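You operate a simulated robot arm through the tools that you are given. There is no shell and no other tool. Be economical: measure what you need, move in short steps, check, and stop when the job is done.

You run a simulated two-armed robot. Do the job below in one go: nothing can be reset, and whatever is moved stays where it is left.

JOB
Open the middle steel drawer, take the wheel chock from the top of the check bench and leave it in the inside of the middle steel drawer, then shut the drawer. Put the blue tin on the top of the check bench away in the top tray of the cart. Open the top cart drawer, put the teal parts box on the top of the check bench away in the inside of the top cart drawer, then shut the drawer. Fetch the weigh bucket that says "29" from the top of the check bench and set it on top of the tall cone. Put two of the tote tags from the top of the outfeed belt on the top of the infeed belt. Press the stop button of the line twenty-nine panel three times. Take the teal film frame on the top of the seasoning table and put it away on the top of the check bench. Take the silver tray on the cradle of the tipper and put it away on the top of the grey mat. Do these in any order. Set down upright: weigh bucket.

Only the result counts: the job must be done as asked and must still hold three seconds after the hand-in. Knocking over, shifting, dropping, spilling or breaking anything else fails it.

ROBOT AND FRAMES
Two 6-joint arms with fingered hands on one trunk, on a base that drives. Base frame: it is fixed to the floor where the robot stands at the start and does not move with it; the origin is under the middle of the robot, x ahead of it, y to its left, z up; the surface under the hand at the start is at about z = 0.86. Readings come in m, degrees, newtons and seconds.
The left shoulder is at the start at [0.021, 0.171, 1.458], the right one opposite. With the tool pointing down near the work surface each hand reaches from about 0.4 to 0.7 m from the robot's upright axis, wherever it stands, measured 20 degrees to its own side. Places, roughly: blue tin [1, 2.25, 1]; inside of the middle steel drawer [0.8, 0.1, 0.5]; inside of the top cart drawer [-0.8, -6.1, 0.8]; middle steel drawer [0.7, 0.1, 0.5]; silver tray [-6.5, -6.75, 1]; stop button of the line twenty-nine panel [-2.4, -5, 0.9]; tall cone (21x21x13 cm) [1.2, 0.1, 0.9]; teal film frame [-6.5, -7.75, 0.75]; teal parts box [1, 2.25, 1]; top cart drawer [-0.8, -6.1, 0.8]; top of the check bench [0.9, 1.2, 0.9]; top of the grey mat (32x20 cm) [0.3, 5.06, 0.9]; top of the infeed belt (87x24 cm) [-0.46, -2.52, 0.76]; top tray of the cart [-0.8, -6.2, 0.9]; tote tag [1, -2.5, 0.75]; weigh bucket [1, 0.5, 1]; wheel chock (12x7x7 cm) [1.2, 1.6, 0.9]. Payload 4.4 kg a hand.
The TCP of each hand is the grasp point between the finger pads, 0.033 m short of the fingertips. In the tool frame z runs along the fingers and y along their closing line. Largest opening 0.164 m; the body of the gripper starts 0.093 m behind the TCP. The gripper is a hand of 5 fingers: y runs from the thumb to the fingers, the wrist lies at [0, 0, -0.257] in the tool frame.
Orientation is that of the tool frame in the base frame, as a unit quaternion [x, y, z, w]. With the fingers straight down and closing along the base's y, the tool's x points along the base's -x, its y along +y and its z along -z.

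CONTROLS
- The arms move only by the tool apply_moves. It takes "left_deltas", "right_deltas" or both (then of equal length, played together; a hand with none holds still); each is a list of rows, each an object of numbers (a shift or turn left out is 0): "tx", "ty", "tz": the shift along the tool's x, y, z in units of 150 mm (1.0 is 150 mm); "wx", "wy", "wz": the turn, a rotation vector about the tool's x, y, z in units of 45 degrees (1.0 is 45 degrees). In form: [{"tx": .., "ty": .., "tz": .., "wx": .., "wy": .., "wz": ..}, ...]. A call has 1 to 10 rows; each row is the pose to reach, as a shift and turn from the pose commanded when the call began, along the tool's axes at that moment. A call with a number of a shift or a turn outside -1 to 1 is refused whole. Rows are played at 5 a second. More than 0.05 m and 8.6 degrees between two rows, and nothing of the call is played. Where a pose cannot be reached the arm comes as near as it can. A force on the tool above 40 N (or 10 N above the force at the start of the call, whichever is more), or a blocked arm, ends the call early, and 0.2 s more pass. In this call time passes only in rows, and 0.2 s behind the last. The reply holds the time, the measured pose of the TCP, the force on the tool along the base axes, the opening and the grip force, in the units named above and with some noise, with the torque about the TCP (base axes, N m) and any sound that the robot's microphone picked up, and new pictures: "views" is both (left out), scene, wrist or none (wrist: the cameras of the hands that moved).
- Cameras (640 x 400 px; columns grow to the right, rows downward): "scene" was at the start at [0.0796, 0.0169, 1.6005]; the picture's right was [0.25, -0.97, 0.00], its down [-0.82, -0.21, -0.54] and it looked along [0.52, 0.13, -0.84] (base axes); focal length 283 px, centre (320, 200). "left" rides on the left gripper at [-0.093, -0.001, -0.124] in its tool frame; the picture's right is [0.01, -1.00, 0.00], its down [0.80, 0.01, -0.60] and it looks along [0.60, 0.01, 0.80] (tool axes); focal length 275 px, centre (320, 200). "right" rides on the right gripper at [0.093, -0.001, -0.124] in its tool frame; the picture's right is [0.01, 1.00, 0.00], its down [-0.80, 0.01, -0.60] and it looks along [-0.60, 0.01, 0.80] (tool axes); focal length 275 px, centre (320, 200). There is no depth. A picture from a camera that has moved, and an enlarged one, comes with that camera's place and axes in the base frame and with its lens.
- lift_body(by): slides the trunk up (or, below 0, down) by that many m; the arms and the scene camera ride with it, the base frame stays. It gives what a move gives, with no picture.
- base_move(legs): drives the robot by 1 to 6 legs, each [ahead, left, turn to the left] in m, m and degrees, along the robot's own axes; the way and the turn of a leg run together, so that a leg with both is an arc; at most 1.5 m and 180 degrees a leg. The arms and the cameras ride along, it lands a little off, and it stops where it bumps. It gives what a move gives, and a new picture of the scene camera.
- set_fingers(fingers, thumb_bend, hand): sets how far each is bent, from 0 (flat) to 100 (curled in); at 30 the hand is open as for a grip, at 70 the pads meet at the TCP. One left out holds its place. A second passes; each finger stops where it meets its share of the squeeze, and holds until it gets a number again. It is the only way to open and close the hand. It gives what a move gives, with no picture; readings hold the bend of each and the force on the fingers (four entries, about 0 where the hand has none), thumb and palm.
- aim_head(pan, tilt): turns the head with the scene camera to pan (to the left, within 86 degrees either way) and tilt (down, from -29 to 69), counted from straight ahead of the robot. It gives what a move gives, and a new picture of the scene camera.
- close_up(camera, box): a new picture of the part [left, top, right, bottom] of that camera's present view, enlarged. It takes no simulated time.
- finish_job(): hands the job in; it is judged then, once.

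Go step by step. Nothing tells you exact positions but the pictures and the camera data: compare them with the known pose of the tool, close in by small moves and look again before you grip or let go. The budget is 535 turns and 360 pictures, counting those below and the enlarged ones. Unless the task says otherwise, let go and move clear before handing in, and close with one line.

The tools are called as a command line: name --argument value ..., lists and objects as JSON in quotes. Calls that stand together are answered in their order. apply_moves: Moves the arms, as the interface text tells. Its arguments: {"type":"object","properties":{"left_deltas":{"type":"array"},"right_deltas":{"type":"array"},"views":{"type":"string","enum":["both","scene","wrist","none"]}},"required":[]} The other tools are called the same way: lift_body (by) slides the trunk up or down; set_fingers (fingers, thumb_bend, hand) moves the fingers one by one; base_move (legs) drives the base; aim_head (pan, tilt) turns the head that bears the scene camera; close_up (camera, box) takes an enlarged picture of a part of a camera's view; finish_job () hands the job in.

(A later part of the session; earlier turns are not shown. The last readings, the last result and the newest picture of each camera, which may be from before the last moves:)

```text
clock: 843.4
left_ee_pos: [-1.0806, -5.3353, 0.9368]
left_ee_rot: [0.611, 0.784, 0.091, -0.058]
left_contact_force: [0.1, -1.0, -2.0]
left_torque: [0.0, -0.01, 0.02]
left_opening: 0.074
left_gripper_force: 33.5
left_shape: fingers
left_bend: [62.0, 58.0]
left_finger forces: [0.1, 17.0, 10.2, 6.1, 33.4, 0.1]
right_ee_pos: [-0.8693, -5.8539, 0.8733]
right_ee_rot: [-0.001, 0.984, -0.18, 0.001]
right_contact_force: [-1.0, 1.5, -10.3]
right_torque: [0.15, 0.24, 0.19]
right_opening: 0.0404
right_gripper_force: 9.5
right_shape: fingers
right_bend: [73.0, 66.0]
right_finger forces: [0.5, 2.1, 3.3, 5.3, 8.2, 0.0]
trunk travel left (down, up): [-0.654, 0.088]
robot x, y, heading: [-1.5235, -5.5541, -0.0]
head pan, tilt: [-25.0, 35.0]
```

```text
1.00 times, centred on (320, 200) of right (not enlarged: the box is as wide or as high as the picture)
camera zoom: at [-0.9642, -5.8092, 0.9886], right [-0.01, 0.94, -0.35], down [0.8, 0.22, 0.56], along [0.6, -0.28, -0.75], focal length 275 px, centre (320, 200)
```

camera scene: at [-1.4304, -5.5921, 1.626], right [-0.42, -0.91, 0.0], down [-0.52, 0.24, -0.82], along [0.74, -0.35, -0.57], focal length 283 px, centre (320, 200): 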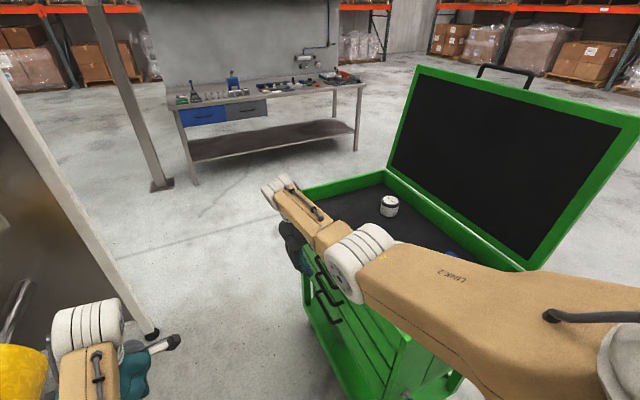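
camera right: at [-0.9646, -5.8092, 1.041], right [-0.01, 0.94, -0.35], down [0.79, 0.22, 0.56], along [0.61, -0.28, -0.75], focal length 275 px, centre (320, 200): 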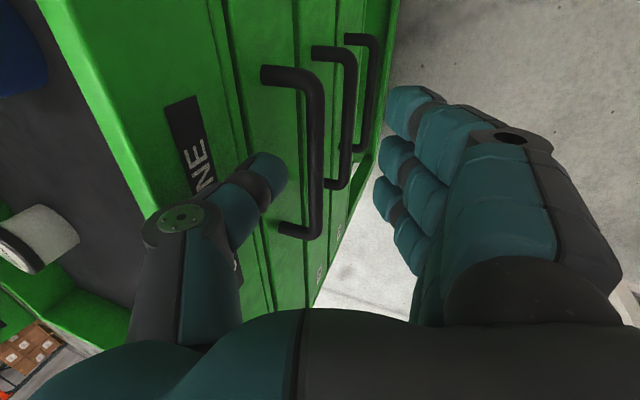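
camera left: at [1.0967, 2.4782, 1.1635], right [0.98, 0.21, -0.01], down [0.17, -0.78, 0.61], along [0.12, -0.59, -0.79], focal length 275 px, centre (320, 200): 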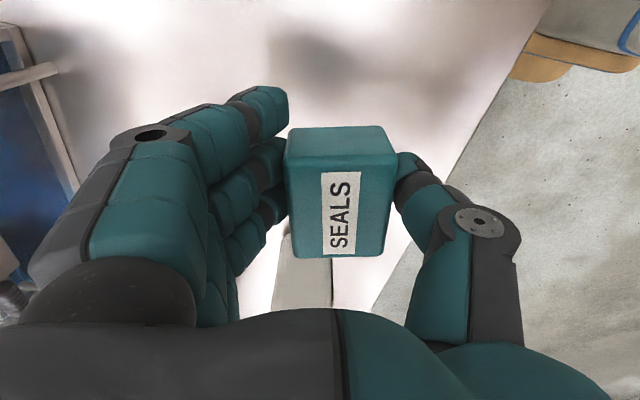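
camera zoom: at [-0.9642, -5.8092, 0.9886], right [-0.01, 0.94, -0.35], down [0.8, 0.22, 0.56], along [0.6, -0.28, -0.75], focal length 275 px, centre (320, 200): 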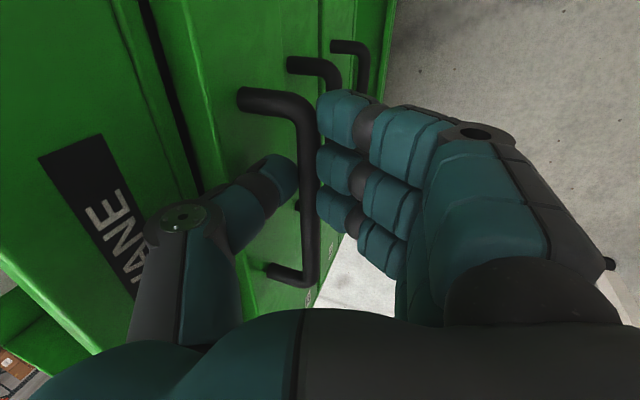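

Gripped, and the drawer has cracked open. I'll pull with the arm along +y.

apply_moves --right_deltas '[{"ty": 0.2, "tz": -0.075}, {"ty": 0.4, "tz": -0.15}, {"ty": 0.6, "tz": -0.225}, {"ty": 0.8, "tz": -0.3}, {"ty": 0.94, "tz": -0.356}]' --views "both"

```text
clock: 844.6
left_ee_pos: [-1.0819, -5.3325, 0.938]
left_ee_rot: [0.61, 0.785, 0.092, -0.057]
left_contact_force: [-0.3, 0.6, -1.2]
left_torque: [-0.03, 0.01, -0.04]
left_opening: 0.0741
left_gripper_force: 33.5
left_shape: fingers
left_bend: [62.0, 58.0]
left_finger forces: [0.0, 17.0, 10.2, 6.1, 33.4, 0.1]
right_ee_pos: [-0.8897, -5.7124, 0.885]
right_ee_rot: [-0.001, 0.984, -0.181, 0.003]
right_contact_force: [1.3, 1.8, 1.7]
right_torque: [0.03, -0.04, 0.15]
right_opening: 0.0336
right_gripper_force: 1.5
right_shape: fingers
right_bend: [74.0, 67.0]
right_finger forces: [0.0, 0.1, 0.1, 2.8, 1.3, 0.0]
right hand out of reach, approached as far as the arm can: row 2, 3, 4, 5
trunk travel left (down, up): [-0.654, 0.088]
robot x, y, heading: [-1.526, -5.556, -0.1]
head pan, tilt: [-25.0, 35.0]
camera scene: at [-1.4319, -5.5913, 1.5761], right [-0.42, -0.91, 0.0], down [-0.52, 0.24, -0.82], along [0.74, -0.35, -0.57], focal length 283 px, centre (320, 200)
camera right: at [-0.9831, -5.668, 1.0001], right [-0.01, 0.94, -0.35], down [0.8, 0.22, 0.56], along [0.6, -0.28, -0.75], focal length 275 px, centre (320, 200)
```

scene: 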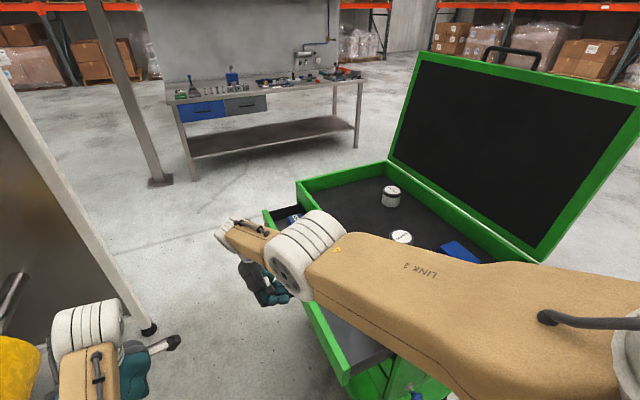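
right: 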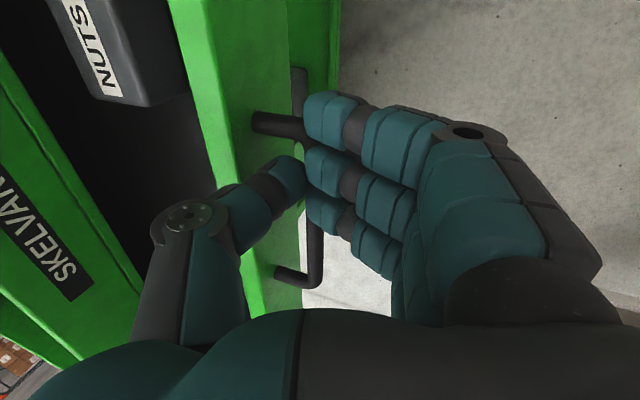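

Drawer is open about 14 cm and holds a NUTS box. A little more with a small base shift.

base_move --legs '[[0, 0.08, 0]]'

close_up --camera "scene" --box '[200, 160, 460, 380]'

```text
clock: 845.6
left_ee_pos: [-1.0813, -5.2547, 0.9368]
left_ee_rot: [0.611, 0.784, 0.091, -0.057]
left_contact_force: [1.2, 0.5, -1.0]
left_torque: [-0.06, -0.01, -0.01]
left_opening: 0.0741
left_gripper_force: 33.1
left_shape: fingers
left_bend: [62.0, 58.0]
left_finger forces: [0.0, 17.0, 10.2, 6.1, 33.4, 0.1]
right_ee_pos: [-0.8882, -5.6353, 0.8851]
right_ee_rot: [0.0, 0.983, -0.183, 0.003]
right_contact_force: [-1.0, -0.8, 1.3]
right_torque: [-0.09, -0.01, -0.02]
right_opening: 0.0329
right_gripper_force: 0.1
right_shape: fingers
right_bend: [74.0, 67.0]
right_finger forces: [0.0, 0.0, 0.0, 0.1, 1.8, 0.0]
trunk travel left (down, up): [-0.654, 0.088]
robot x, y, heading: [-1.5244, -5.4762, -0.1]
head pan, tilt: [-25.0, 35.0]
camera scene: at [-1.4315, -5.5116, 1.5762], right [-0.42, -0.91, 0.0], down [-0.52, 0.24, -0.82], along [0.74, -0.35, -0.57], focal length 283 px, centre (320, 200)
```

scene: 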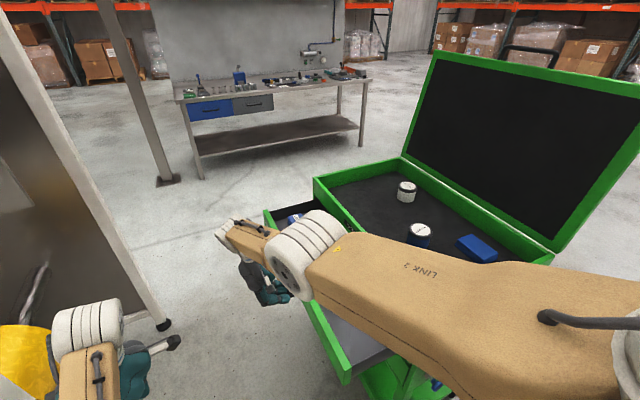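

```text
1.82 times, centred on (330, 270) of scene
camera zoom: at [-1.4315, -5.5116, 1.5762], right [-0.42, -0.91, 0.0], down [-0.52, 0.24, -0.82], along [0.74, -0.35, -0.57], focal length 514 px, centre (302, 73)
```

zoom: 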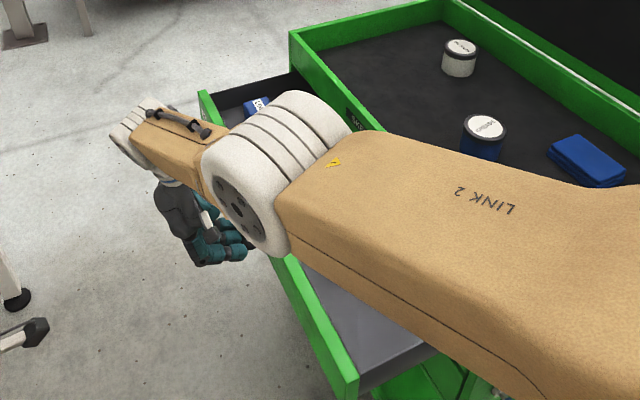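

Open about 20 cm with clear floor on the west side. Release the handle and raise the right hand out of the way.

set_fingers --hand "right" --fingers 48 --thumb_bend 56

apply_moves --right_deltas '[{"tz": -0.2}, {"tz": -0.45}, {"tz": -0.7}]' --views "wrist"

lift_body --by 0.085

```text
clock: 846.6
left_ee_pos: [-1.0811, -5.2561, 0.9374]
left_ee_rot: [0.611, 0.784, 0.092, -0.056]
left_contact_force: [0.4, 0.0, -1.1]
left_torque: [-0.02, 0.0, -0.05]
left_opening: 0.074
left_gripper_force: 33.6
left_shape: fingers
left_bend: [62.0, 58.0]
left_finger forces: [0.1, 17.0, 10.3, 6.1, 33.4, 0.0]
right_ee_pos: [-0.8899, -5.6369, 0.885]
right_ee_rot: [0.0, 0.983, -0.181, 0.002]
right_contact_force: [0.1, -0.1, -0.1]
right_torque: [0.01, -0.01, -0.01]
right_opening: 0.0907
right_gripper_force: 0.1
right_shape: fingers
right_bend: [48.0, 56.0]
right_finger forces: [0.1, 0.0, 0.0, 0.0, 0.0, 0.0]
trunk travel left (down, up): [-0.654, 0.088]
robot x, y, heading: [-1.5208, -5.4761, 0.0]
head pan, tilt: [-25.0, 35.0]
```

```text
clock: 847.5
left_ee_pos: [-1.0815, -5.2552, 0.9386]
left_ee_rot: [0.611, 0.784, 0.092, -0.057]
left_contact_force: [-0.7, 0.8, -1.5]
left_torque: [-0.03, -0.05, 0.04]
left_opening: 0.0742
left_gripper_force: 34.0
left_shape: fingers
left_bend: [62.0, 58.0]
left_finger forces: [0.0, 17.1, 10.2, 6.1, 33.4, 0.0]
right_ee_pos: [-0.8687, -5.5911, 0.978]
right_ee_rot: [0.0, 0.983, -0.182, 0.0]
right_contact_force: [-0.3, 0.3, -0.3]
right_torque: [-0.05, -0.03, 0.08]
right_opening: 0.0909
right_gripper_force: 0.1
right_shape: fingers
right_bend: [48.0, 56.0]
right_finger forces: [0.1, 0.0, 0.0, 0.1, 0.1, 0.1]
right hand out of reach, approached as far as the arm can: row 1, 2, 3
trunk travel left (down, up): [-0.654, 0.088]
robot x, y, heading: [-1.5231, -5.4767, 0.1]
head pan, tilt: [-25.0, 35.0]
camera right: at [-0.9606, -5.546, 1.0934], right [-0.01, 0.93, -0.36], down [0.8, 0.22, 0.56], along [0.6, -0.28, -0.75], focal length 275 px, centre (320, 200)
```

right: 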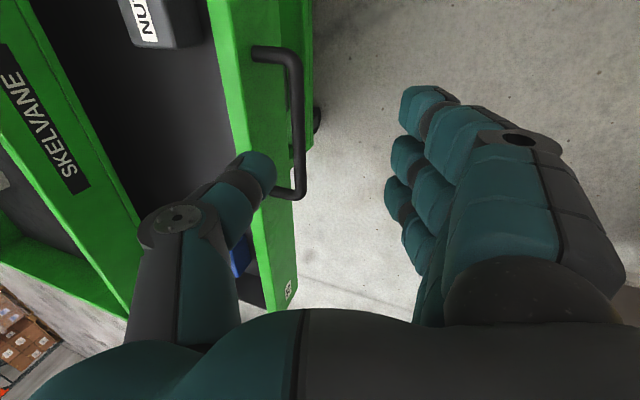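

```text
clock: 848.7
left_ee_pos: [-1.0801, -5.2562, 1.0221]
left_ee_rot: [0.61, 0.785, 0.092, -0.058]
left_contact_force: [-0.3, 0.5, -1.0]
left_torque: [-0.02, 0.03, 0.04]
left_opening: 0.0743
left_gripper_force: 33.2
left_shape: fingers
left_bend: [62.0, 58.0]
left_finger forces: [0.0, 17.0, 10.2, 6.1, 33.4, 0.0]
right_ee_pos: [-0.8659, -5.5913, 1.0601]
right_ee_rot: [0.001, 0.984, -0.18, 0.003]
right_contact_force: [0.3, 0.3, 0.4]
right_torque: [-0.01, 0.04, 0.01]
right_opening: 0.0911
right_gripper_force: 0.0
right_shape: fingers
right_bend: [48.0, 56.0]
right_finger forces: [0.1, 0.1, 0.1, 0.0, 0.0, 0.1]
trunk travel left (down, up): [-0.739, 0.003]
robot x, y, heading: [-1.5209, -5.4813, -0.3]
head pan, tilt: [-25.0, 35.0]
```

base_move --legs '[[0, -0.55, 0]]'

apply_moves --left_deltas '[{"wy": -0.07}, {"wy": -0.14}, {"wy": -0.21}, {"wy": -0.27}]' --views "both"

```text
clock: 851.8
left_ee_pos: [-1.0826, -5.798, 1.0219]
left_ee_rot: [0.607, 0.787, 0.091, -0.057]
left_contact_force: [-0.3, -0.2, -1.9]
left_torque: [0.0, -0.05, 0.02]
left_opening: 0.074
left_gripper_force: 33.0
left_shape: fingers
left_bend: [62.0, 58.0]
left_finger forces: [0.0, 17.0, 10.2, 6.2, 33.4, 0.0]
right_ee_pos: [-0.8633, -6.1293, 1.0614]
right_ee_rot: [-0.005, 0.984, -0.18, 0.004]
right_contact_force: [0.0, -0.6, 0.9]
right_torque: [0.02, 0.01, 0.04]
right_opening: 0.0911
right_gripper_force: 0.1
right_shape: fingers
right_bend: [48.0, 56.0]
right_finger forces: [0.1, 0.0, 0.0, 0.0, 0.1, 0.1]
trunk travel left (down, up): [-0.739, 0.003]
robot x, y, heading: [-1.5216, -6.0231, 0.4]
head pan, tilt: [-25.0, 35.0]
camera scene: at [-1.4298, -6.0591, 1.6611], right [-0.41, -0.91, 0.0], down [-0.52, 0.24, -0.82], along [0.75, -0.34, -0.57], focal length 283 px, centre (320, 200)
```

scene: 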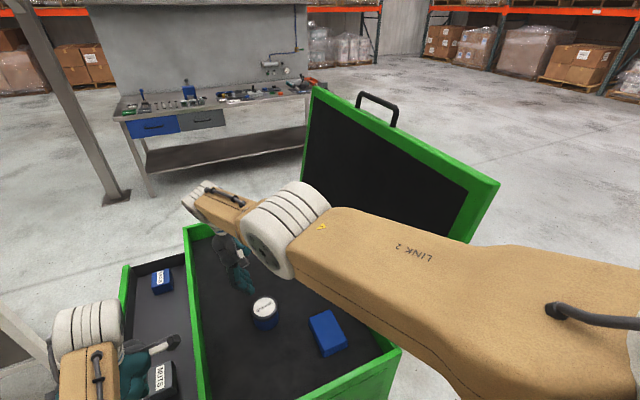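

```text
clock: 852.8
left_ee_pos: [-1.0816, -5.7966, 1.0225]
left_ee_rot: [0.613, 0.789, 0.026, 0.026]
left_contact_force: [0.8, -0.4, -1.1]
left_torque: [0.01, -0.03, 0.01]
left_opening: 0.0739
left_gripper_force: 33.3
left_shape: fingers
left_bend: [62.0, 58.0]
left_finger forces: [0.0, 17.0, 10.1, 6.1, 33.1, 0.0]
right_ee_pos: [-0.8641, -6.13, 1.0609]
right_ee_rot: [-0.006, 0.984, -0.18, 0.004]
right_contact_force: [0.6, 0.6, 0.5]
right_torque: [0.0, 0.0, 0.0]
right_opening: 0.0911
right_gripper_force: 0.0
right_shape: fingers
right_bend: [48.0, 56.0]
right_finger forces: [0.0, 0.0, 0.0, 0.0, 0.0, 0.0]
trunk travel left (down, up): [-0.739, 0.003]
robot x, y, heading: [-1.5242, -6.0242, 0.5]
head pan, tilt: [-25.0, 35.0]
camera scene: at [-1.4299, -6.0581, 1.6612], right [-0.41, -0.91, 0.0], down [-0.52, 0.24, -0.82], along [0.75, -0.34, -0.57], focal length 283 px, centre (320, 200)
camera left: at [-1.0698, -5.8865, 1.1478], right [-0.97, -0.24, -0.07], down [-0.23, 0.77, 0.59], along [-0.08, 0.59, -0.8], focal length 275 px, centre (320, 200)
```

scene: 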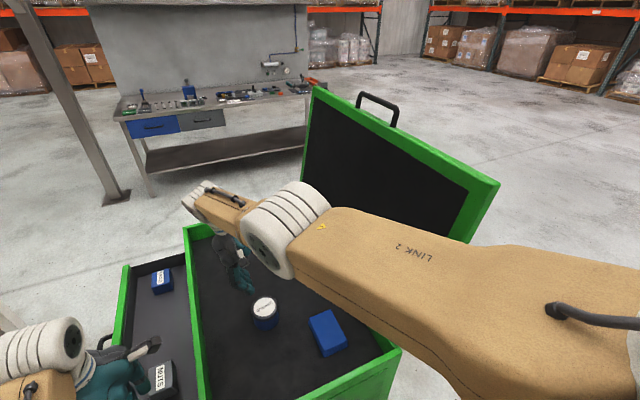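
left: 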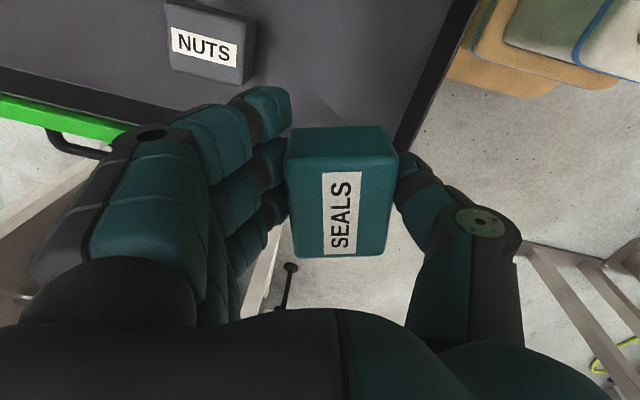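

I'll rotate the left hand so it closes along y (more room in the drawer) and level it.

apply_moves --left_deltas '[{"wz": -0.17, "wx": 0.03}, {"wz": -0.34, "wx": 0.06}, {"wz": -0.5, "wx": 0.08}, {"wz": -0.67, "wx": 0.09}, {"wz": -0.84, "wx": 0.09}, {"wz": -1, "wx": 0.09}]' --views "none"

apply_moves --left_deltas '[{"wz": -0.17}, {"wz": -0.34}, {"wz": -0.5}, {"wz": -0.66}]' --views "wrist"

```text
clock: 854.2
left_ee_pos: [-1.0767, -5.7954, 1.0123]
left_ee_rot: [0.264, 0.964, -0.013, 0.015]
left_contact_force: [-0.6, -0.5, -1.8]
left_torque: [0.02, -0.04, -0.02]
left_opening: 0.0741
left_gripper_force: 33.1
left_shape: fingers
left_bend: [62.0, 58.0]
left_finger forces: [0.0, 17.0, 10.2, 6.1, 33.2, 0.0]
left hand out of reach, approached as far as the arm can: row 1, 2, 3, 4, 5, 6
right_ee_pos: [-0.8633, -6.1299, 1.0601]
right_ee_rot: [-0.005, 0.984, -0.181, 0.004]
right_contact_force: [0.0, 0.4, 0.3]
right_torque: [0.02, -0.01, 0.04]
right_opening: 0.0909
right_gripper_force: 0.0
right_shape: fingers
right_bend: [48.0, 56.0]
right_finger forces: [0.1, 0.0, 0.1, 0.1, 0.0, 0.0]
trunk travel left (down, up): [-0.739, 0.003]
robot x, y, heading: [-1.522, -6.0239, 0.7]
head pan, tilt: [-25.0, 35.0]
```

```text
clock: 855.2
left_ee_pos: [-1.0775, -5.7959, 1.011]
left_ee_rot: [0.006, 1.0, -0.017, 0.009]
left_contact_force: [0.4, -0.4, -1.5]
left_torque: [0.03, 0.0, -0.01]
left_opening: 0.0739
left_gripper_force: 32.8
left_shape: fingers
left_bend: [62.0, 58.0]
left_finger forces: [0.1, 17.0, 10.2, 6.0, 33.3, 0.0]
right_ee_pos: [-0.8634, -6.1295, 1.0602]
right_ee_rot: [-0.006, 0.984, -0.18, 0.003]
right_contact_force: [-0.2, -1.0, 0.4]
right_torque: [-0.01, 0.01, 0.02]
right_opening: 0.0914
right_gripper_force: 0.0
right_shape: fingers
right_bend: [48.0, 56.0]
right_finger forces: [0.0, 0.0, 0.0, 0.1, 0.0, 0.0]
trunk travel left (down, up): [-0.739, 0.003]
robot x, y, heading: [-1.5231, -6.024, 0.7]
head pan, tilt: [-25.0, 35.0]
camera left: at [-0.9881, -5.7935, 1.1378], right [-0.03, -1.0, 0.03], down [-0.81, 0.04, 0.58], along [-0.58, -0.01, -0.81], focal length 275 px, centre (320, 200)
```

left: 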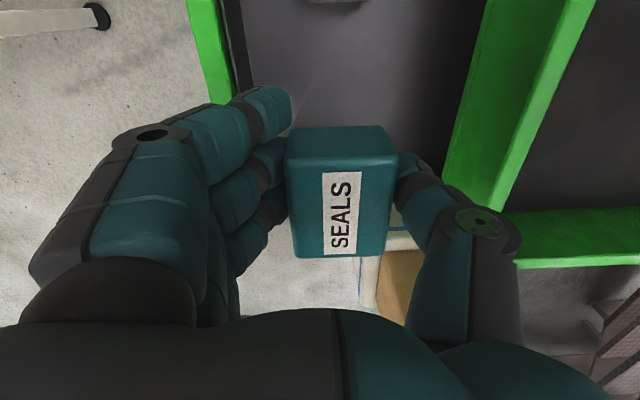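

apply_moves --left_deltas '[{"ty": -0.12}, {"ty": -0.22, "tz": 0.1}, {"ty": -0.22, "tz": 0.35}, {"ty": -0.22, "tz": 0.6}, {"ty": -0.22, "tz": 0.8}]' --views "both"

```text
clock: 856.4
left_ee_pos: [-1.0752, -5.8309, 0.8927]
left_ee_rot: [0.008, 1.0, -0.016, 0.01]
left_contact_force: [0.5, -0.5, -0.6]
left_torque: [0.01, 0.01, 0.02]
left_opening: 0.0739
left_gripper_force: 32.9
left_shape: fingers
left_bend: [62.0, 58.0]
left_finger forces: [0.0, 16.9, 10.1, 6.1, 33.1, 0.0]
right_ee_pos: [-0.8628, -6.1294, 1.0604]
right_ee_rot: [-0.006, 0.984, -0.18, 0.004]
right_contact_force: [0.1, 0.4, -0.1]
right_torque: [-0.03, -0.01, -0.04]
right_opening: 0.0911
right_gripper_force: 0.2
right_shape: fingers
right_bend: [48.0, 56.0]
right_finger forces: [0.0, 0.0, 0.0, 0.1, 0.0, 0.1]
trunk travel left (down, up): [-0.739, 0.003]
robot x, y, heading: [-1.5194, -6.0235, 0.4]
head pan, tilt: [-25.0, 35.0]
camera scene: at [-1.4296, -6.0579, 1.6612], right [-0.41, -0.91, 0.0], down [-0.52, 0.24, -0.82], along [0.75, -0.34, -0.57], focal length 283 px, centre (320, 200)
camera left: at [-0.9865, -5.8298, 1.0185], right [-0.03, -1.0, 0.03], down [-0.81, 0.04, 0.58], along [-0.58, -0.01, -0.81], focal length 275 px, centre (320, 200)
```

scene: 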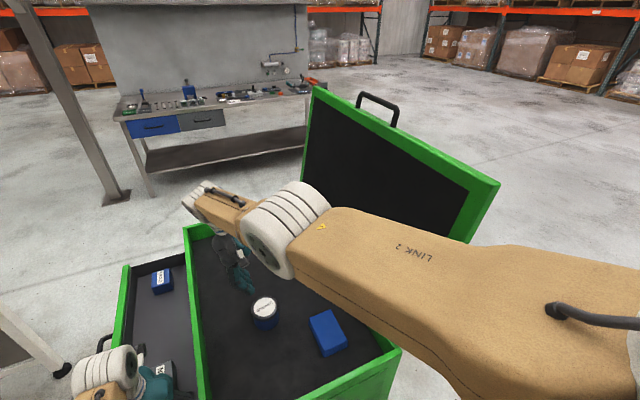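
left: 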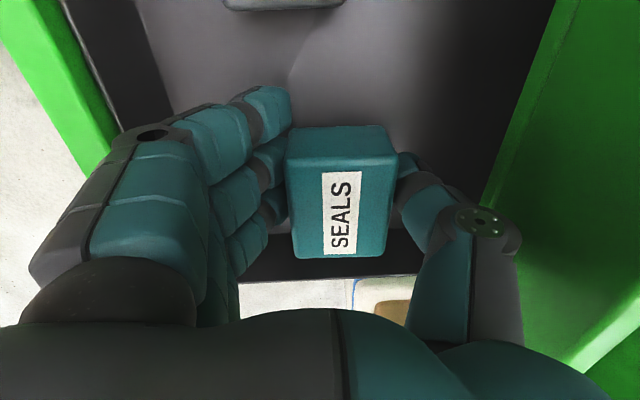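

apply_moves --left_deltas '[{"tz": 0.1}, {"tz": 0.2}, {"tz": 0.27}]' --views "none"

apply_moves --left_deltas '[{"tz": 0.05}, {"tz": 0.1}]' --views "wrist"

```text
clock: 857.2
left_ee_pos: [-1.0759, -5.8327, 0.8546]
left_ee_rot: [0.009, 1.0, -0.015, 0.011]
left_contact_force: [-1.6, 1.4, 16.5]
left_torque: [0.52, 0.95, -0.02]
left_opening: 0.0741
left_gripper_force: 43.3
left_shape: fingers
left_bend: [62.0, 58.0]
left_finger forces: [0.0, 18.2, 10.9, 19.8, 36.2, 0.1]
right_ee_pos: [-0.8651, -6.1292, 1.062]
right_ee_rot: [-0.005, 0.984, -0.18, 0.005]
right_contact_force: [0.4, 0.1, -0.1]
right_torque: [-0.04, -0.03, 0.04]
right_opening: 0.0908
right_gripper_force: 0.1
right_shape: fingers
right_bend: [48.0, 56.0]
right_finger forces: [0.1, 0.1, 0.0, 0.1, 0.0, 0.0]
trunk travel left (down, up): [-0.739, 0.003]
robot x, y, heading: [-1.5195, -6.0216, 0.5]
head pan, tilt: [-25.0, 35.0]
```

```text
clock: 857.5
left_ee_pos: [-1.0751, -5.834, 0.8542]
left_ee_rot: [0.009, 1.0, -0.015, 0.01]
left_contact_force: [-7.2, 0.0, 21.9]
left_torque: [0.51, 1.44, 0.06]
left_opening: 0.074
left_gripper_force: 44.1
left_shape: fingers
left_bend: [63.0, 58.0]
left_finger forces: [0.1, 17.2, 10.2, 25.8, 34.6, 0.1]
right_ee_pos: [-0.8634, -6.1298, 1.0612]
right_ee_rot: [-0.005, 0.984, -0.18, 0.004]
right_contact_force: [-0.6, 0.2, -0.2]
right_torque: [0.0, 0.01, -0.01]
right_opening: 0.091
right_gripper_force: 0.1
right_shape: fingers
right_bend: [48.0, 56.0]
right_finger forces: [0.0, 0.0, 0.0, 0.0, 0.0, 0.0]
trunk travel left (down, up): [-0.739, 0.003]
robot x, y, heading: [-1.5215, -6.0196, 0.5]
head pan, tilt: [-25.0, 35.0]
stopped in row 1 (left hand): the force on the tool passed its limit at 51 N (the readings are from after the stop); the commanded pose is now the measured one
camera left: at [-0.9859, -5.8319, 0.981], right [-0.03, -1.0, 0.03], down [-0.81, 0.04, 0.58], along [-0.58, -0.01, -0.81], focal length 275 px, centre (320, 200)
```

left: 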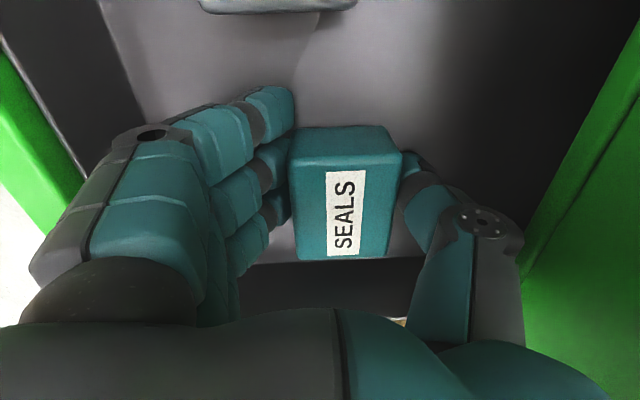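

Box is on the drawer floor. Release and withdraw upward.

set_fingers --hand "left" --fingers 52 --thumb_bend 50

apply_moves --left_deltas '[{"tz": -0.2}, {"tz": -0.5}, {"tz": -0.75}, {"tz": -1}]' --views "wrist"

```text
clock: 858.0
left_ee_pos: [-1.0716, -5.8299, 0.8568]
left_ee_rot: [0.009, 1.0, -0.011, 0.013]
left_contact_force: [-6.3, 1.0, 23.8]
left_torque: [1.29, 1.43, 0.28]
left_opening: 0.096
left_gripper_force: 11.4
left_shape: fingers
left_bend: [52.0, 50.0]
left_finger forces: [0.1, 0.0, 0.0, 23.7, 0.0, 0.0]
right_ee_pos: [-0.8644, -6.13, 1.0624]
right_ee_rot: [-0.005, 0.984, -0.18, 0.005]
right_contact_force: [0.2, 0.1, -0.1]
right_torque: [0.0, 0.05, -0.02]
right_opening: 0.0909
right_gripper_force: 0.1
right_shape: fingers
right_bend: [48.0, 56.0]
right_finger forces: [0.1, 0.0, 0.0, 0.0, 0.0, 0.0]
trunk travel left (down, up): [-0.739, 0.003]
robot x, y, heading: [-1.5249, -6.0217, 0.6]
head pan, tilt: [-25.0, 35.0]
stopped (left hand): the force on the tool passed its limit at 43 N (the readings are from after the stop); the commanded pose is now the measured one
```

```text
clock: 859.0
left_ee_pos: [-1.0767, -5.8287, 1.0037]
left_ee_rot: [0.009, 1.0, -0.011, 0.012]
left_contact_force: [0.5, -0.6, 0.4]
left_torque: [0.04, -0.01, 0.0]
left_opening: 0.096
left_gripper_force: 0.1
left_shape: fingers
left_bend: [52.0, 50.0]
left_finger forces: [0.0, 0.0, 0.0, 0.0, 0.0, 0.0]
right_ee_pos: [-0.8631, -6.1304, 1.0614]
right_ee_rot: [-0.006, 0.984, -0.18, 0.005]
right_contact_force: [0.4, -0.1, 0.2]
right_torque: [0.03, -0.02, 0.01]
right_opening: 0.0907
right_gripper_force: 0.1
right_shape: fingers
right_bend: [48.0, 56.0]
right_finger forces: [0.0, 0.0, 0.1, 0.0, 0.0, 0.0]
trunk travel left (down, up): [-0.739, 0.003]
robot x, y, heading: [-1.5241, -6.0218, 0.5]
head pan, tilt: [-25.0, 35.0]
camera left: at [-0.9875, -5.8279, 1.1313], right [-0.03, -1.0, 0.02], down [-0.81, 0.04, 0.58], along [-0.58, 0.0, -0.82], focal length 275 px, centre (320, 200)
```

left: 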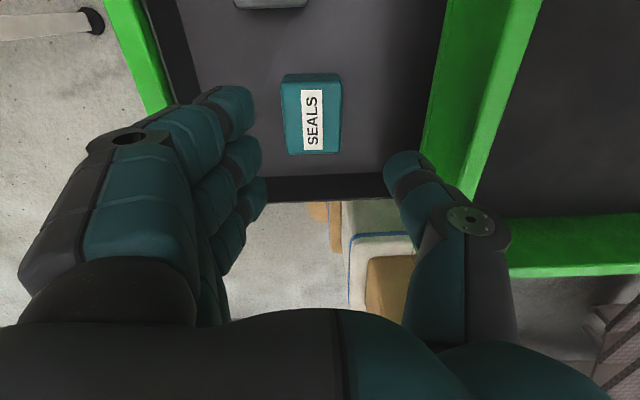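

Parts box is inside. Now to shut the drawer: bring the left hand outside in front of the panel, turned so the finger side pushes.

base_move --legs '[[0, 0.24, 0]]'

set_fingers --hand "left" --fingers 72 --thumb_bend 72

apply_moves --left_deltas '[{"wz": 0.17}, {"wz": 0.34}, {"wz": 0.5}, {"wz": 0.67}, {"wz": 0.84}, {"wz": 1}]' --views "none"

apply_moves --left_deltas '[{"wz": 0.17}, {"wz": 0.34}, {"wz": 0.5}, {"wz": 0.67}, {"wz": 0.84}, {"wz": 1}]' --views "both"

```text
clock: 860.8
left_ee_pos: [-1.0774, -5.5828, 1.0028]
left_ee_rot: [0.009, 1.0, -0.012, 0.013]
left_contact_force: [0.3, -0.1, -0.4]
left_torque: [-0.04, -0.04, 0.01]
left_opening: 0.096
left_gripper_force: 0.1
left_shape: fingers
left_bend: [52.0, 50.0]
left_finger forces: [0.0, 0.0, 0.0, 0.0, 0.0, 0.1]
right_ee_pos: [-0.8657, -5.8853, 1.0601]
right_ee_rot: [-0.005, 0.983, -0.181, 0.004]
right_contact_force: [-0.5, 0.3, -0.4]
right_torque: [-0.04, 0.01, 0.01]
right_opening: 0.0908
right_gripper_force: 0.1
right_shape: fingers
right_bend: [48.0, 56.0]
right_finger forces: [0.0, 0.1, 0.1, 0.0, 0.1, 0.0]
trunk travel left (down, up): [-0.739, 0.003]
robot x, y, heading: [-1.5278, -5.777, 0.9]
head pan, tilt: [-25.0, 35.0]
camera scene: at [-1.4325, -5.8134, 1.6612], right [-0.41, -0.91, 0.0], down [-0.52, 0.24, -0.82], along [0.75, -0.34, -0.57], focal length 283 px, centre (320, 200)
```

scene: 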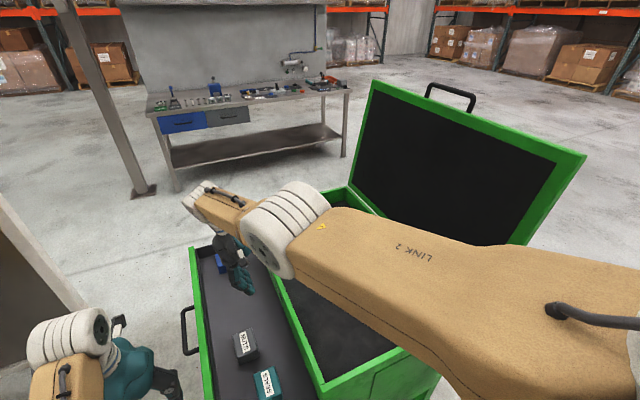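

```text
clock: 861.8
left_ee_pos: [-1.0779, -5.5839, 1.0034]
left_ee_rot: [0.008, 1.0, -0.013, 0.013]
left_contact_force: [-0.1, 0.2, 0.3]
left_torque: [0.0, 0.03, -0.02]
left_opening: 0.0322
left_gripper_force: 0.2
left_shape: fingers
left_bend: [72.0, 71.0]
left_finger forces: [0.1, 0.0, 0.0, 0.0, 0.1, 0.0]
right_ee_pos: [-0.8654, -5.8857, 1.06]
right_ee_rot: [-0.005, 0.983, -0.181, 0.004]
right_contact_force: [-1.0, 0.4, -0.3]
right_torque: [0.01, 0.0, 0.01]
right_opening: 0.0913
right_gripper_force: 0.1
right_shape: fingers
right_bend: [48.0, 56.0]
right_finger forces: [0.0, 0.0, 0.0, 0.0, 0.0, 0.0]
trunk travel left (down, up): [-0.739, 0.003]
robot x, y, heading: [-1.5225, -5.7786, 0.9]
head pan, tilt: [-25.0, 35.0]
```

```text
clock: 863.2
left_ee_pos: [-1.0787, -5.5847, 1.0037]
left_ee_rot: [0.391, 0.92, -0.006, 0.017]
left_contact_force: [-0.3, -0.2, -1.0]
left_torque: [0.02, -0.03, -0.03]
left_opening: 0.032
left_gripper_force: 0.1
left_shape: fingers
left_bend: [72.0, 71.0]
left_finger forces: [0.1, 0.1, 0.0, 0.0, 0.0, 0.0]
right_ee_pos: [-0.8656, -5.8866, 1.061]
right_ee_rot: [-0.006, 0.984, -0.181, 0.003]
right_contact_force: [0.3, 1.0, -0.5]
right_torque: [0.0, 0.01, -0.02]
right_opening: 0.091
right_gripper_force: 0.1
right_shape: fingers
right_bend: [48.0, 56.0]
right_finger forces: [0.0, 0.0, 0.0, 0.0, 0.0, 0.0]
trunk travel left (down, up): [-0.739, 0.003]
robot x, y, heading: [-1.5273, -5.778, 0.8]
head pan, tilt: [-25.0, 35.0]
```

```text
clock: 864.6
left_ee_pos: [-1.0776, -5.5851, 1.0034]
left_ee_rot: [0.715, 0.699, 0.0, 0.018]
left_contact_force: [-0.8, 0.0, 0.3]
left_torque: [0.0, 0.01, 0.0]
left_opening: 0.032
left_gripper_force: 0.0
left_shape: fingers
left_bend: [72.0, 71.0]
left_finger forces: [0.0, 0.1, 0.0, 0.0, 0.0, 0.0]
right_ee_pos: [-0.866, -5.8857, 1.0593]
right_ee_rot: [-0.006, 0.984, -0.18, 0.004]
right_contact_force: [0.5, 0.7, 0.1]
right_torque: [0.04, -0.02, -0.01]
right_opening: 0.0911
right_gripper_force: 0.1
right_shape: fingers
right_bend: [48.0, 56.0]
right_finger forces: [0.0, 0.1, 0.0, 0.0, 0.0, 0.0]
trunk travel left (down, up): [-0.739, 0.003]
robot x, y, heading: [-1.5246, -5.7787, 0.5]
head pan, tilt: [-25.0, 35.0]
camera scene: at [-1.4325, -5.8144, 1.6612], right [-0.41, -0.91, 0.0], down [-0.52, 0.24, -0.82], along [0.75, -0.34, -0.57], focal length 283 px, centre (320, 200)
camera left: at [-1.0851, -5.6735, 1.1303], right [-1.0, 0.03, -0.03], down [0.01, 0.81, 0.58], along [0.04, 0.58, -0.81], focal length 275 px, centre (320, 200)
```

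scene: 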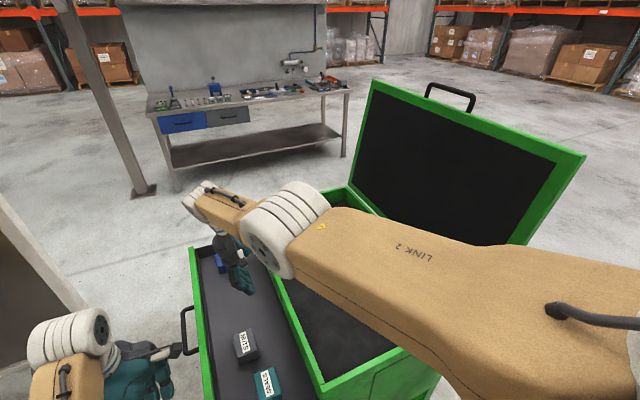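
left: 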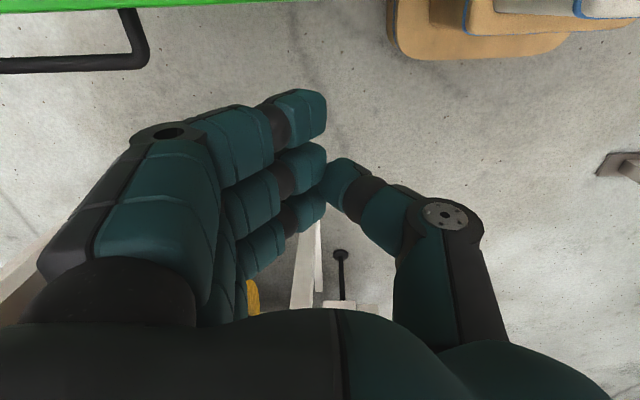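

apply_moves --left_deltas '[{"tz": 0.25}, {"tz": 0.5}, {"tz": 0.75}, {"tz": 0.88}]' --views "none"

base_move --legs '[[0, -0.12, 0]]'

close_up --camera "left" --box '[0, 0, 640, 400]'

```text
clock: 865.6
left_ee_pos: [-1.0744, -5.5874, 0.8709]
left_ee_rot: [0.713, 0.701, 0.0, 0.019]
left_contact_force: [0.3, 0.5, 0.7]
left_torque: [0.02, 0.03, -0.01]
left_opening: 0.0319
left_gripper_force: 0.0
left_shape: fingers
left_bend: [72.0, 71.0]
left_finger forces: [0.0, 0.1, 0.0, 0.0, 0.0, 0.1]
right_ee_pos: [-0.8653, -5.8848, 1.0602]
right_ee_rot: [-0.006, 0.984, -0.18, 0.004]
right_contact_force: [0.8, -0.5, 0.1]
right_torque: [0.03, 0.02, -0.03]
right_opening: 0.0911
right_gripper_force: 0.0
right_shape: fingers
right_bend: [48.0, 56.0]
right_finger forces: [0.0, 0.1, 0.0, 0.1, 0.0, 0.0]
trunk travel left (down, up): [-0.739, 0.003]
robot x, y, heading: [-1.5263, -5.7785, 0.7]
head pan, tilt: [-25.0, 35.0]
```

```text
clock: 866.8
left_ee_pos: [-1.073, -5.708, 0.8714]
left_ee_rot: [0.714, 0.7, 0.001, 0.017]
left_contact_force: [0.5, -0.6, -0.4]
left_torque: [0.02, 0.0, 0.01]
left_opening: 0.0318
left_gripper_force: 0.1
left_shape: fingers
left_bend: [72.0, 71.0]
left_finger forces: [0.0, 0.1, 0.1, 0.0, 0.0, 0.0]
right_ee_pos: [-0.8645, -6.0088, 1.0611]
right_ee_rot: [-0.005, 0.984, -0.18, 0.005]
right_contact_force: [-0.3, -0.8, -0.3]
right_torque: [0.05, -0.03, 0.02]
right_opening: 0.091
right_gripper_force: 0.0
right_shape: fingers
right_bend: [48.0, 56.0]
right_finger forces: [0.1, 0.1, 0.1, 0.1, 0.0, 0.0]
trunk travel left (down, up): [-0.739, 0.003]
robot x, y, heading: [-1.5241, -5.8975, 0.3]
head pan, tilt: [-25.0, 35.0]
camera scene: at [-1.4314, -5.9363, 1.6611], right [-0.41, -0.91, 0.0], down [-0.52, 0.24, -0.82], along [0.75, -0.34, -0.57], focal length 283 px, centre (320, 200)
```

scene: 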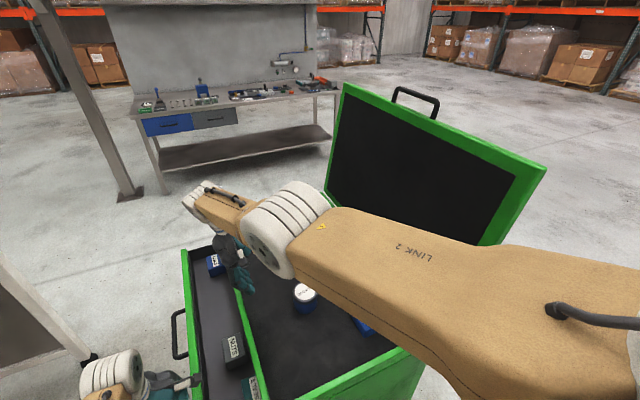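

```text
1.00 times, centred on (320, 200) of left (not enlarged: the box is as wide or as high as the picture)
camera zoom: at [-1.0799, -5.7983, 0.9987], right [-1.0, 0.03, -0.03], down [0.01, 0.81, 0.58], along [0.04, 0.58, -0.81], focal length 275 px, centre (320, 200)
```

zoom: 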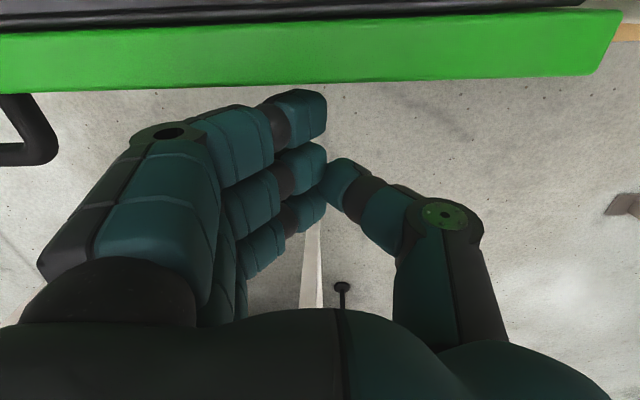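

The finger side is just at the panel. Push in steps.

base_move --legs '[[0, -0.14, 0]]'

base_move --legs '[[0, -0.06, 0]]'

close_up --camera "left" --box '[0, 0, 640, 400]'

```text
clock: 868.1
left_ee_pos: [-1.0723, -5.8465, 0.8712]
left_ee_rot: [0.714, 0.7, 0.001, 0.017]
left_contact_force: [-0.3, 1.1, 1.2]
left_torque: [0.02, 0.01, -0.01]
left_opening: 0.0319
left_gripper_force: 0.0
left_shape: fingers
left_bend: [72.0, 71.0]
left_finger forces: [0.0, 0.1, 0.0, 0.0, 0.0, 0.0]
right_ee_pos: [-0.8636, -6.144, 1.0607]
right_ee_rot: [-0.006, 0.984, -0.18, 0.005]
right_contact_force: [0.3, -0.8, 0.0]
right_torque: [0.03, -0.01, -0.03]
right_opening: 0.0909
right_gripper_force: 0.0
right_shape: fingers
right_bend: [48.0, 56.0]
right_finger forces: [0.0, 0.1, 0.1, 0.0, 0.0, 0.1]
trunk travel left (down, up): [-0.739, 0.003]
robot x, y, heading: [-1.5175, -6.035, 0.6]
head pan, tilt: [-25.0, 35.0]
camera scene: at [-1.4299, -6.0739, 1.6612], right [-0.41, -0.91, 0.0], down [-0.52, 0.24, -0.82], along [0.75, -0.34, -0.57], focal length 283 px, centre (320, 200)
```

scene: 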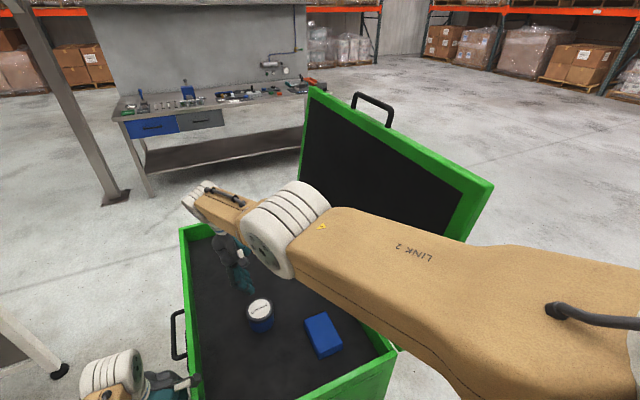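

```text
clock: 869.1
left_ee_pos: [-1.0715, -5.8702, 0.8722]
left_ee_rot: [0.71, 0.705, 0.013, 0.006]
left_contact_force: [0.7, 17.4, 0.9]
left_torque: [-1.01, 0.02, 0.65]
left_opening: 0.0321
left_gripper_force: 9.1
left_shape: fingers
left_bend: [72.0, 71.0]
left_finger forces: [16.8, 0.1, 0.0, 0.0, 0.0, 0.0]
right_ee_pos: [-0.862, -6.1827, 1.0622]
right_ee_rot: [-0.008, 0.984, -0.18, 0.006]
right_contact_force: [-0.4, -0.2, 0.0]
right_torque: [0.11, 0.01, -0.05]
right_opening: 0.0912
right_gripper_force: 0.1
right_shape: fingers
right_bend: [48.0, 56.0]
right_finger forces: [0.0, 0.1, 0.0, 0.1, 0.1, 0.1]
trunk travel left (down, up): [-0.739, 0.003]
robot x, y, heading: [-1.5194, -6.0719, 0.6]
head pan, tilt: [-25.0, 35.0]
stopped in leg 1: the force on the tool passed its limit at 62 N (the readings are from after the stop); the commanded pose is now the measured one
camera scene: at [-1.4295, -6.1128, 1.6611], right [-0.41, -0.91, 0.0], down [-0.52, 0.24, -0.82], along [0.75, -0.34, -0.57], focal length 283 px, centre (320, 200)
```

scene: 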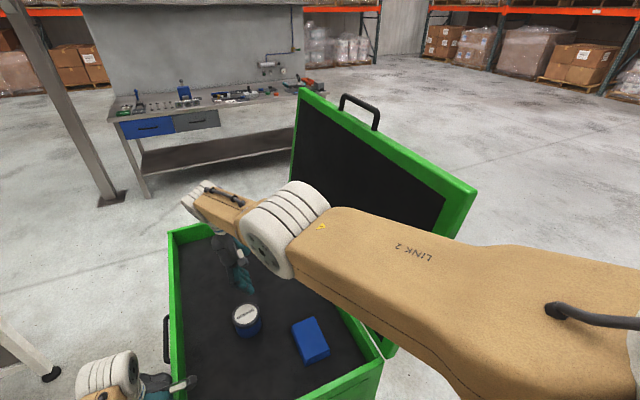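

```text
1.00 times, centred on (320, 200) of left (not enlarged: the box is as wide or as high as the picture)
camera zoom: at [-1.0774, -5.9633, 0.9956], right [-1.0, 0.02, -0.03], down [0.0, 0.8, 0.61], along [0.03, 0.61, -0.79], focal length 275 px, centre (320, 200)
```

zoom: 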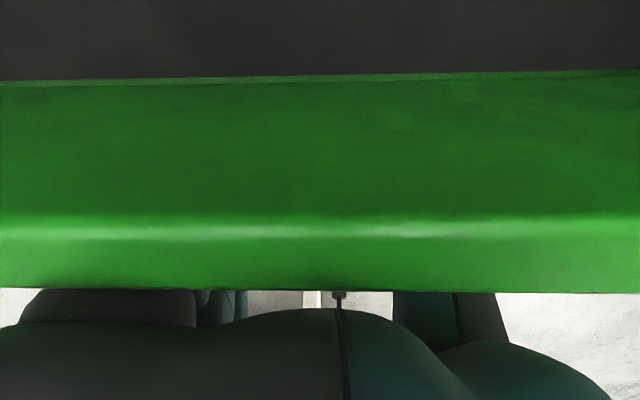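

Firm stop reached, drawer appears shut. Back off and inspect.

base_move --legs '[[0, 0.3, 0]]'

apply_moves --left_deltas '[{"tz": -0.25}, {"tz": -0.5}, {"tz": -0.75}, {"tz": -1}]' --views "none"

base_move --legs '[[-0.2, 0.25, 0]]'

close_up --camera "scene" --box '[220, 120, 480, 340]'

```text
clock: 871.1
left_ee_pos: [-1.0745, -5.5771, 0.8729]
left_ee_rot: [0.711, 0.703, 0.009, 0.011]
left_contact_force: [-1.0, 0.1, -1.1]
left_torque: [-0.02, 0.01, -0.02]
left_opening: 0.0318
left_gripper_force: 0.1
left_shape: fingers
left_bend: [72.0, 71.0]
left_finger forces: [0.0, 0.0, 0.1, 0.0, 0.0, 0.0]
right_ee_pos: [-0.8659, -5.8843, 1.0616]
right_ee_rot: [-0.007, 0.984, -0.181, 0.006]
right_contact_force: [0.6, 0.6, 0.2]
right_torque: [-0.01, -0.02, 0.03]
right_opening: 0.0913
right_gripper_force: 0.1
right_shape: fingers
right_bend: [48.0, 56.0]
right_finger forces: [0.1, 0.0, 0.1, 0.1, 0.0, 0.0]
trunk travel left (down, up): [-0.739, 0.003]
robot x, y, heading: [-1.5238, -5.7805, 0.9]
head pan, tilt: [-25.0, 35.0]
camera scene: at [-1.4329, -5.8137, 1.6612], right [-0.41, -0.91, 0.0], down [-0.52, 0.24, -0.82], along [0.75, -0.34, -0.57], focal length 283 px, centre (320, 200)
```

scene: 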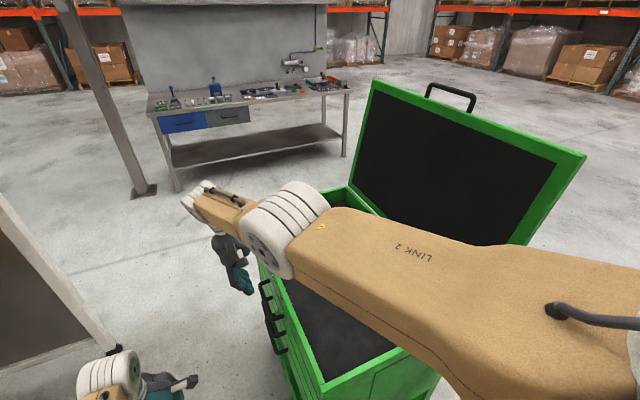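

```text
clock: 872.1
left_ee_pos: [-1.0769, -5.5755, 1.0161]
left_ee_rot: [0.711, 0.703, 0.01, 0.01]
left_contact_force: [0.5, -0.2, 0.3]
left_torque: [-0.03, 0.01, 0.04]
left_opening: 0.0316
left_gripper_force: 0.1
left_shape: fingers
left_bend: [72.0, 71.0]
left_finger forces: [0.0, 0.1, 0.2, 0.0, 0.0, 0.0]
left hand out of reach, approached as far as the arm can: row 4
right_ee_pos: [-0.8655, -5.8836, 1.0608]
right_ee_rot: [-0.007, 0.984, -0.181, 0.005]
right_contact_force: [-0.3, 0.5, -0.5]
right_torque: [0.02, 0.0, -0.02]
right_opening: 0.091
right_gripper_force: 0.0
right_shape: fingers
right_bend: [48.0, 56.0]
right_finger forces: [0.0, 0.1, 0.2, 0.0, 0.0, 0.0]
trunk travel left (down, up): [-0.739, 0.003]
robot x, y, heading: [-1.5236, -5.7793, 0.6]
head pan, tilt: [-25.0, 35.0]
```

```text
clock: 874.3
left_ee_pos: [-1.2811, -5.324, 1.0158]
left_ee_rot: [0.71, 0.704, 0.009, 0.011]
left_contact_force: [0.3, 0.5, 0.2]
left_torque: [-0.02, 0.02, 0.0]
left_opening: 0.0319
left_gripper_force: 0.1
left_shape: fingers
left_bend: [72.0, 71.0]
left_finger forces: [0.0, 0.1, 0.1, 0.1, 0.0, 0.1]
right_ee_pos: [-1.0699, -5.6314, 1.0609]
right_ee_rot: [-0.007, 0.984, -0.181, 0.005]
right_contact_force: [-0.2, 0.3, 0.1]
right_torque: [-0.02, 0.02, 0.0]
right_opening: 0.0913
right_gripper_force: 0.1
right_shape: fingers
right_bend: [48.0, 56.0]
right_finger forces: [0.0, 0.1, 0.0, 0.0, 0.0, 0.0]
trunk travel left (down, up): [-0.739, 0.003]
robot x, y, heading: [-1.7277, -5.5296, 0.5]
head pan, tilt: [-25.0, 35.0]
camera scene: at [-1.637, -5.5631, 1.6612], right [-0.41, -0.91, 0.0], down [-0.52, 0.24, -0.82], along [0.75, -0.34, -0.57], focal length 283 px, centre (320, 200)
```

scene: 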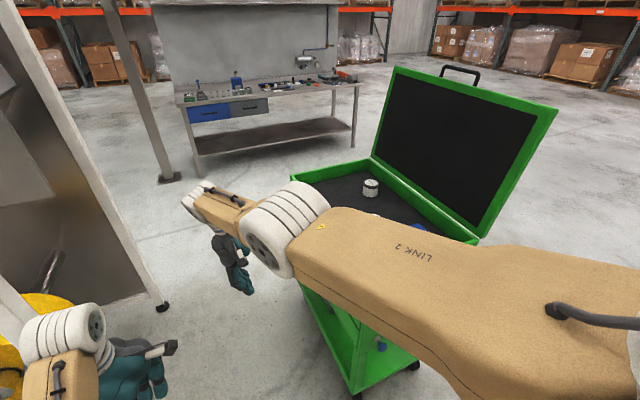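

```text
1.82 times, centred on (350, 230) of scene
camera zoom: at [-1.637, -5.5631, 1.6612], right [-0.41, -0.91, 0.0], down [-0.52, 0.24, -0.82], along [0.75, -0.34, -0.57], focal length 514 px, centre (266, 146)
```

zoom: 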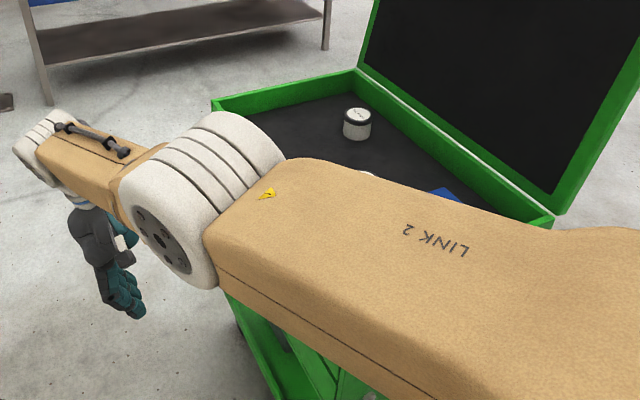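

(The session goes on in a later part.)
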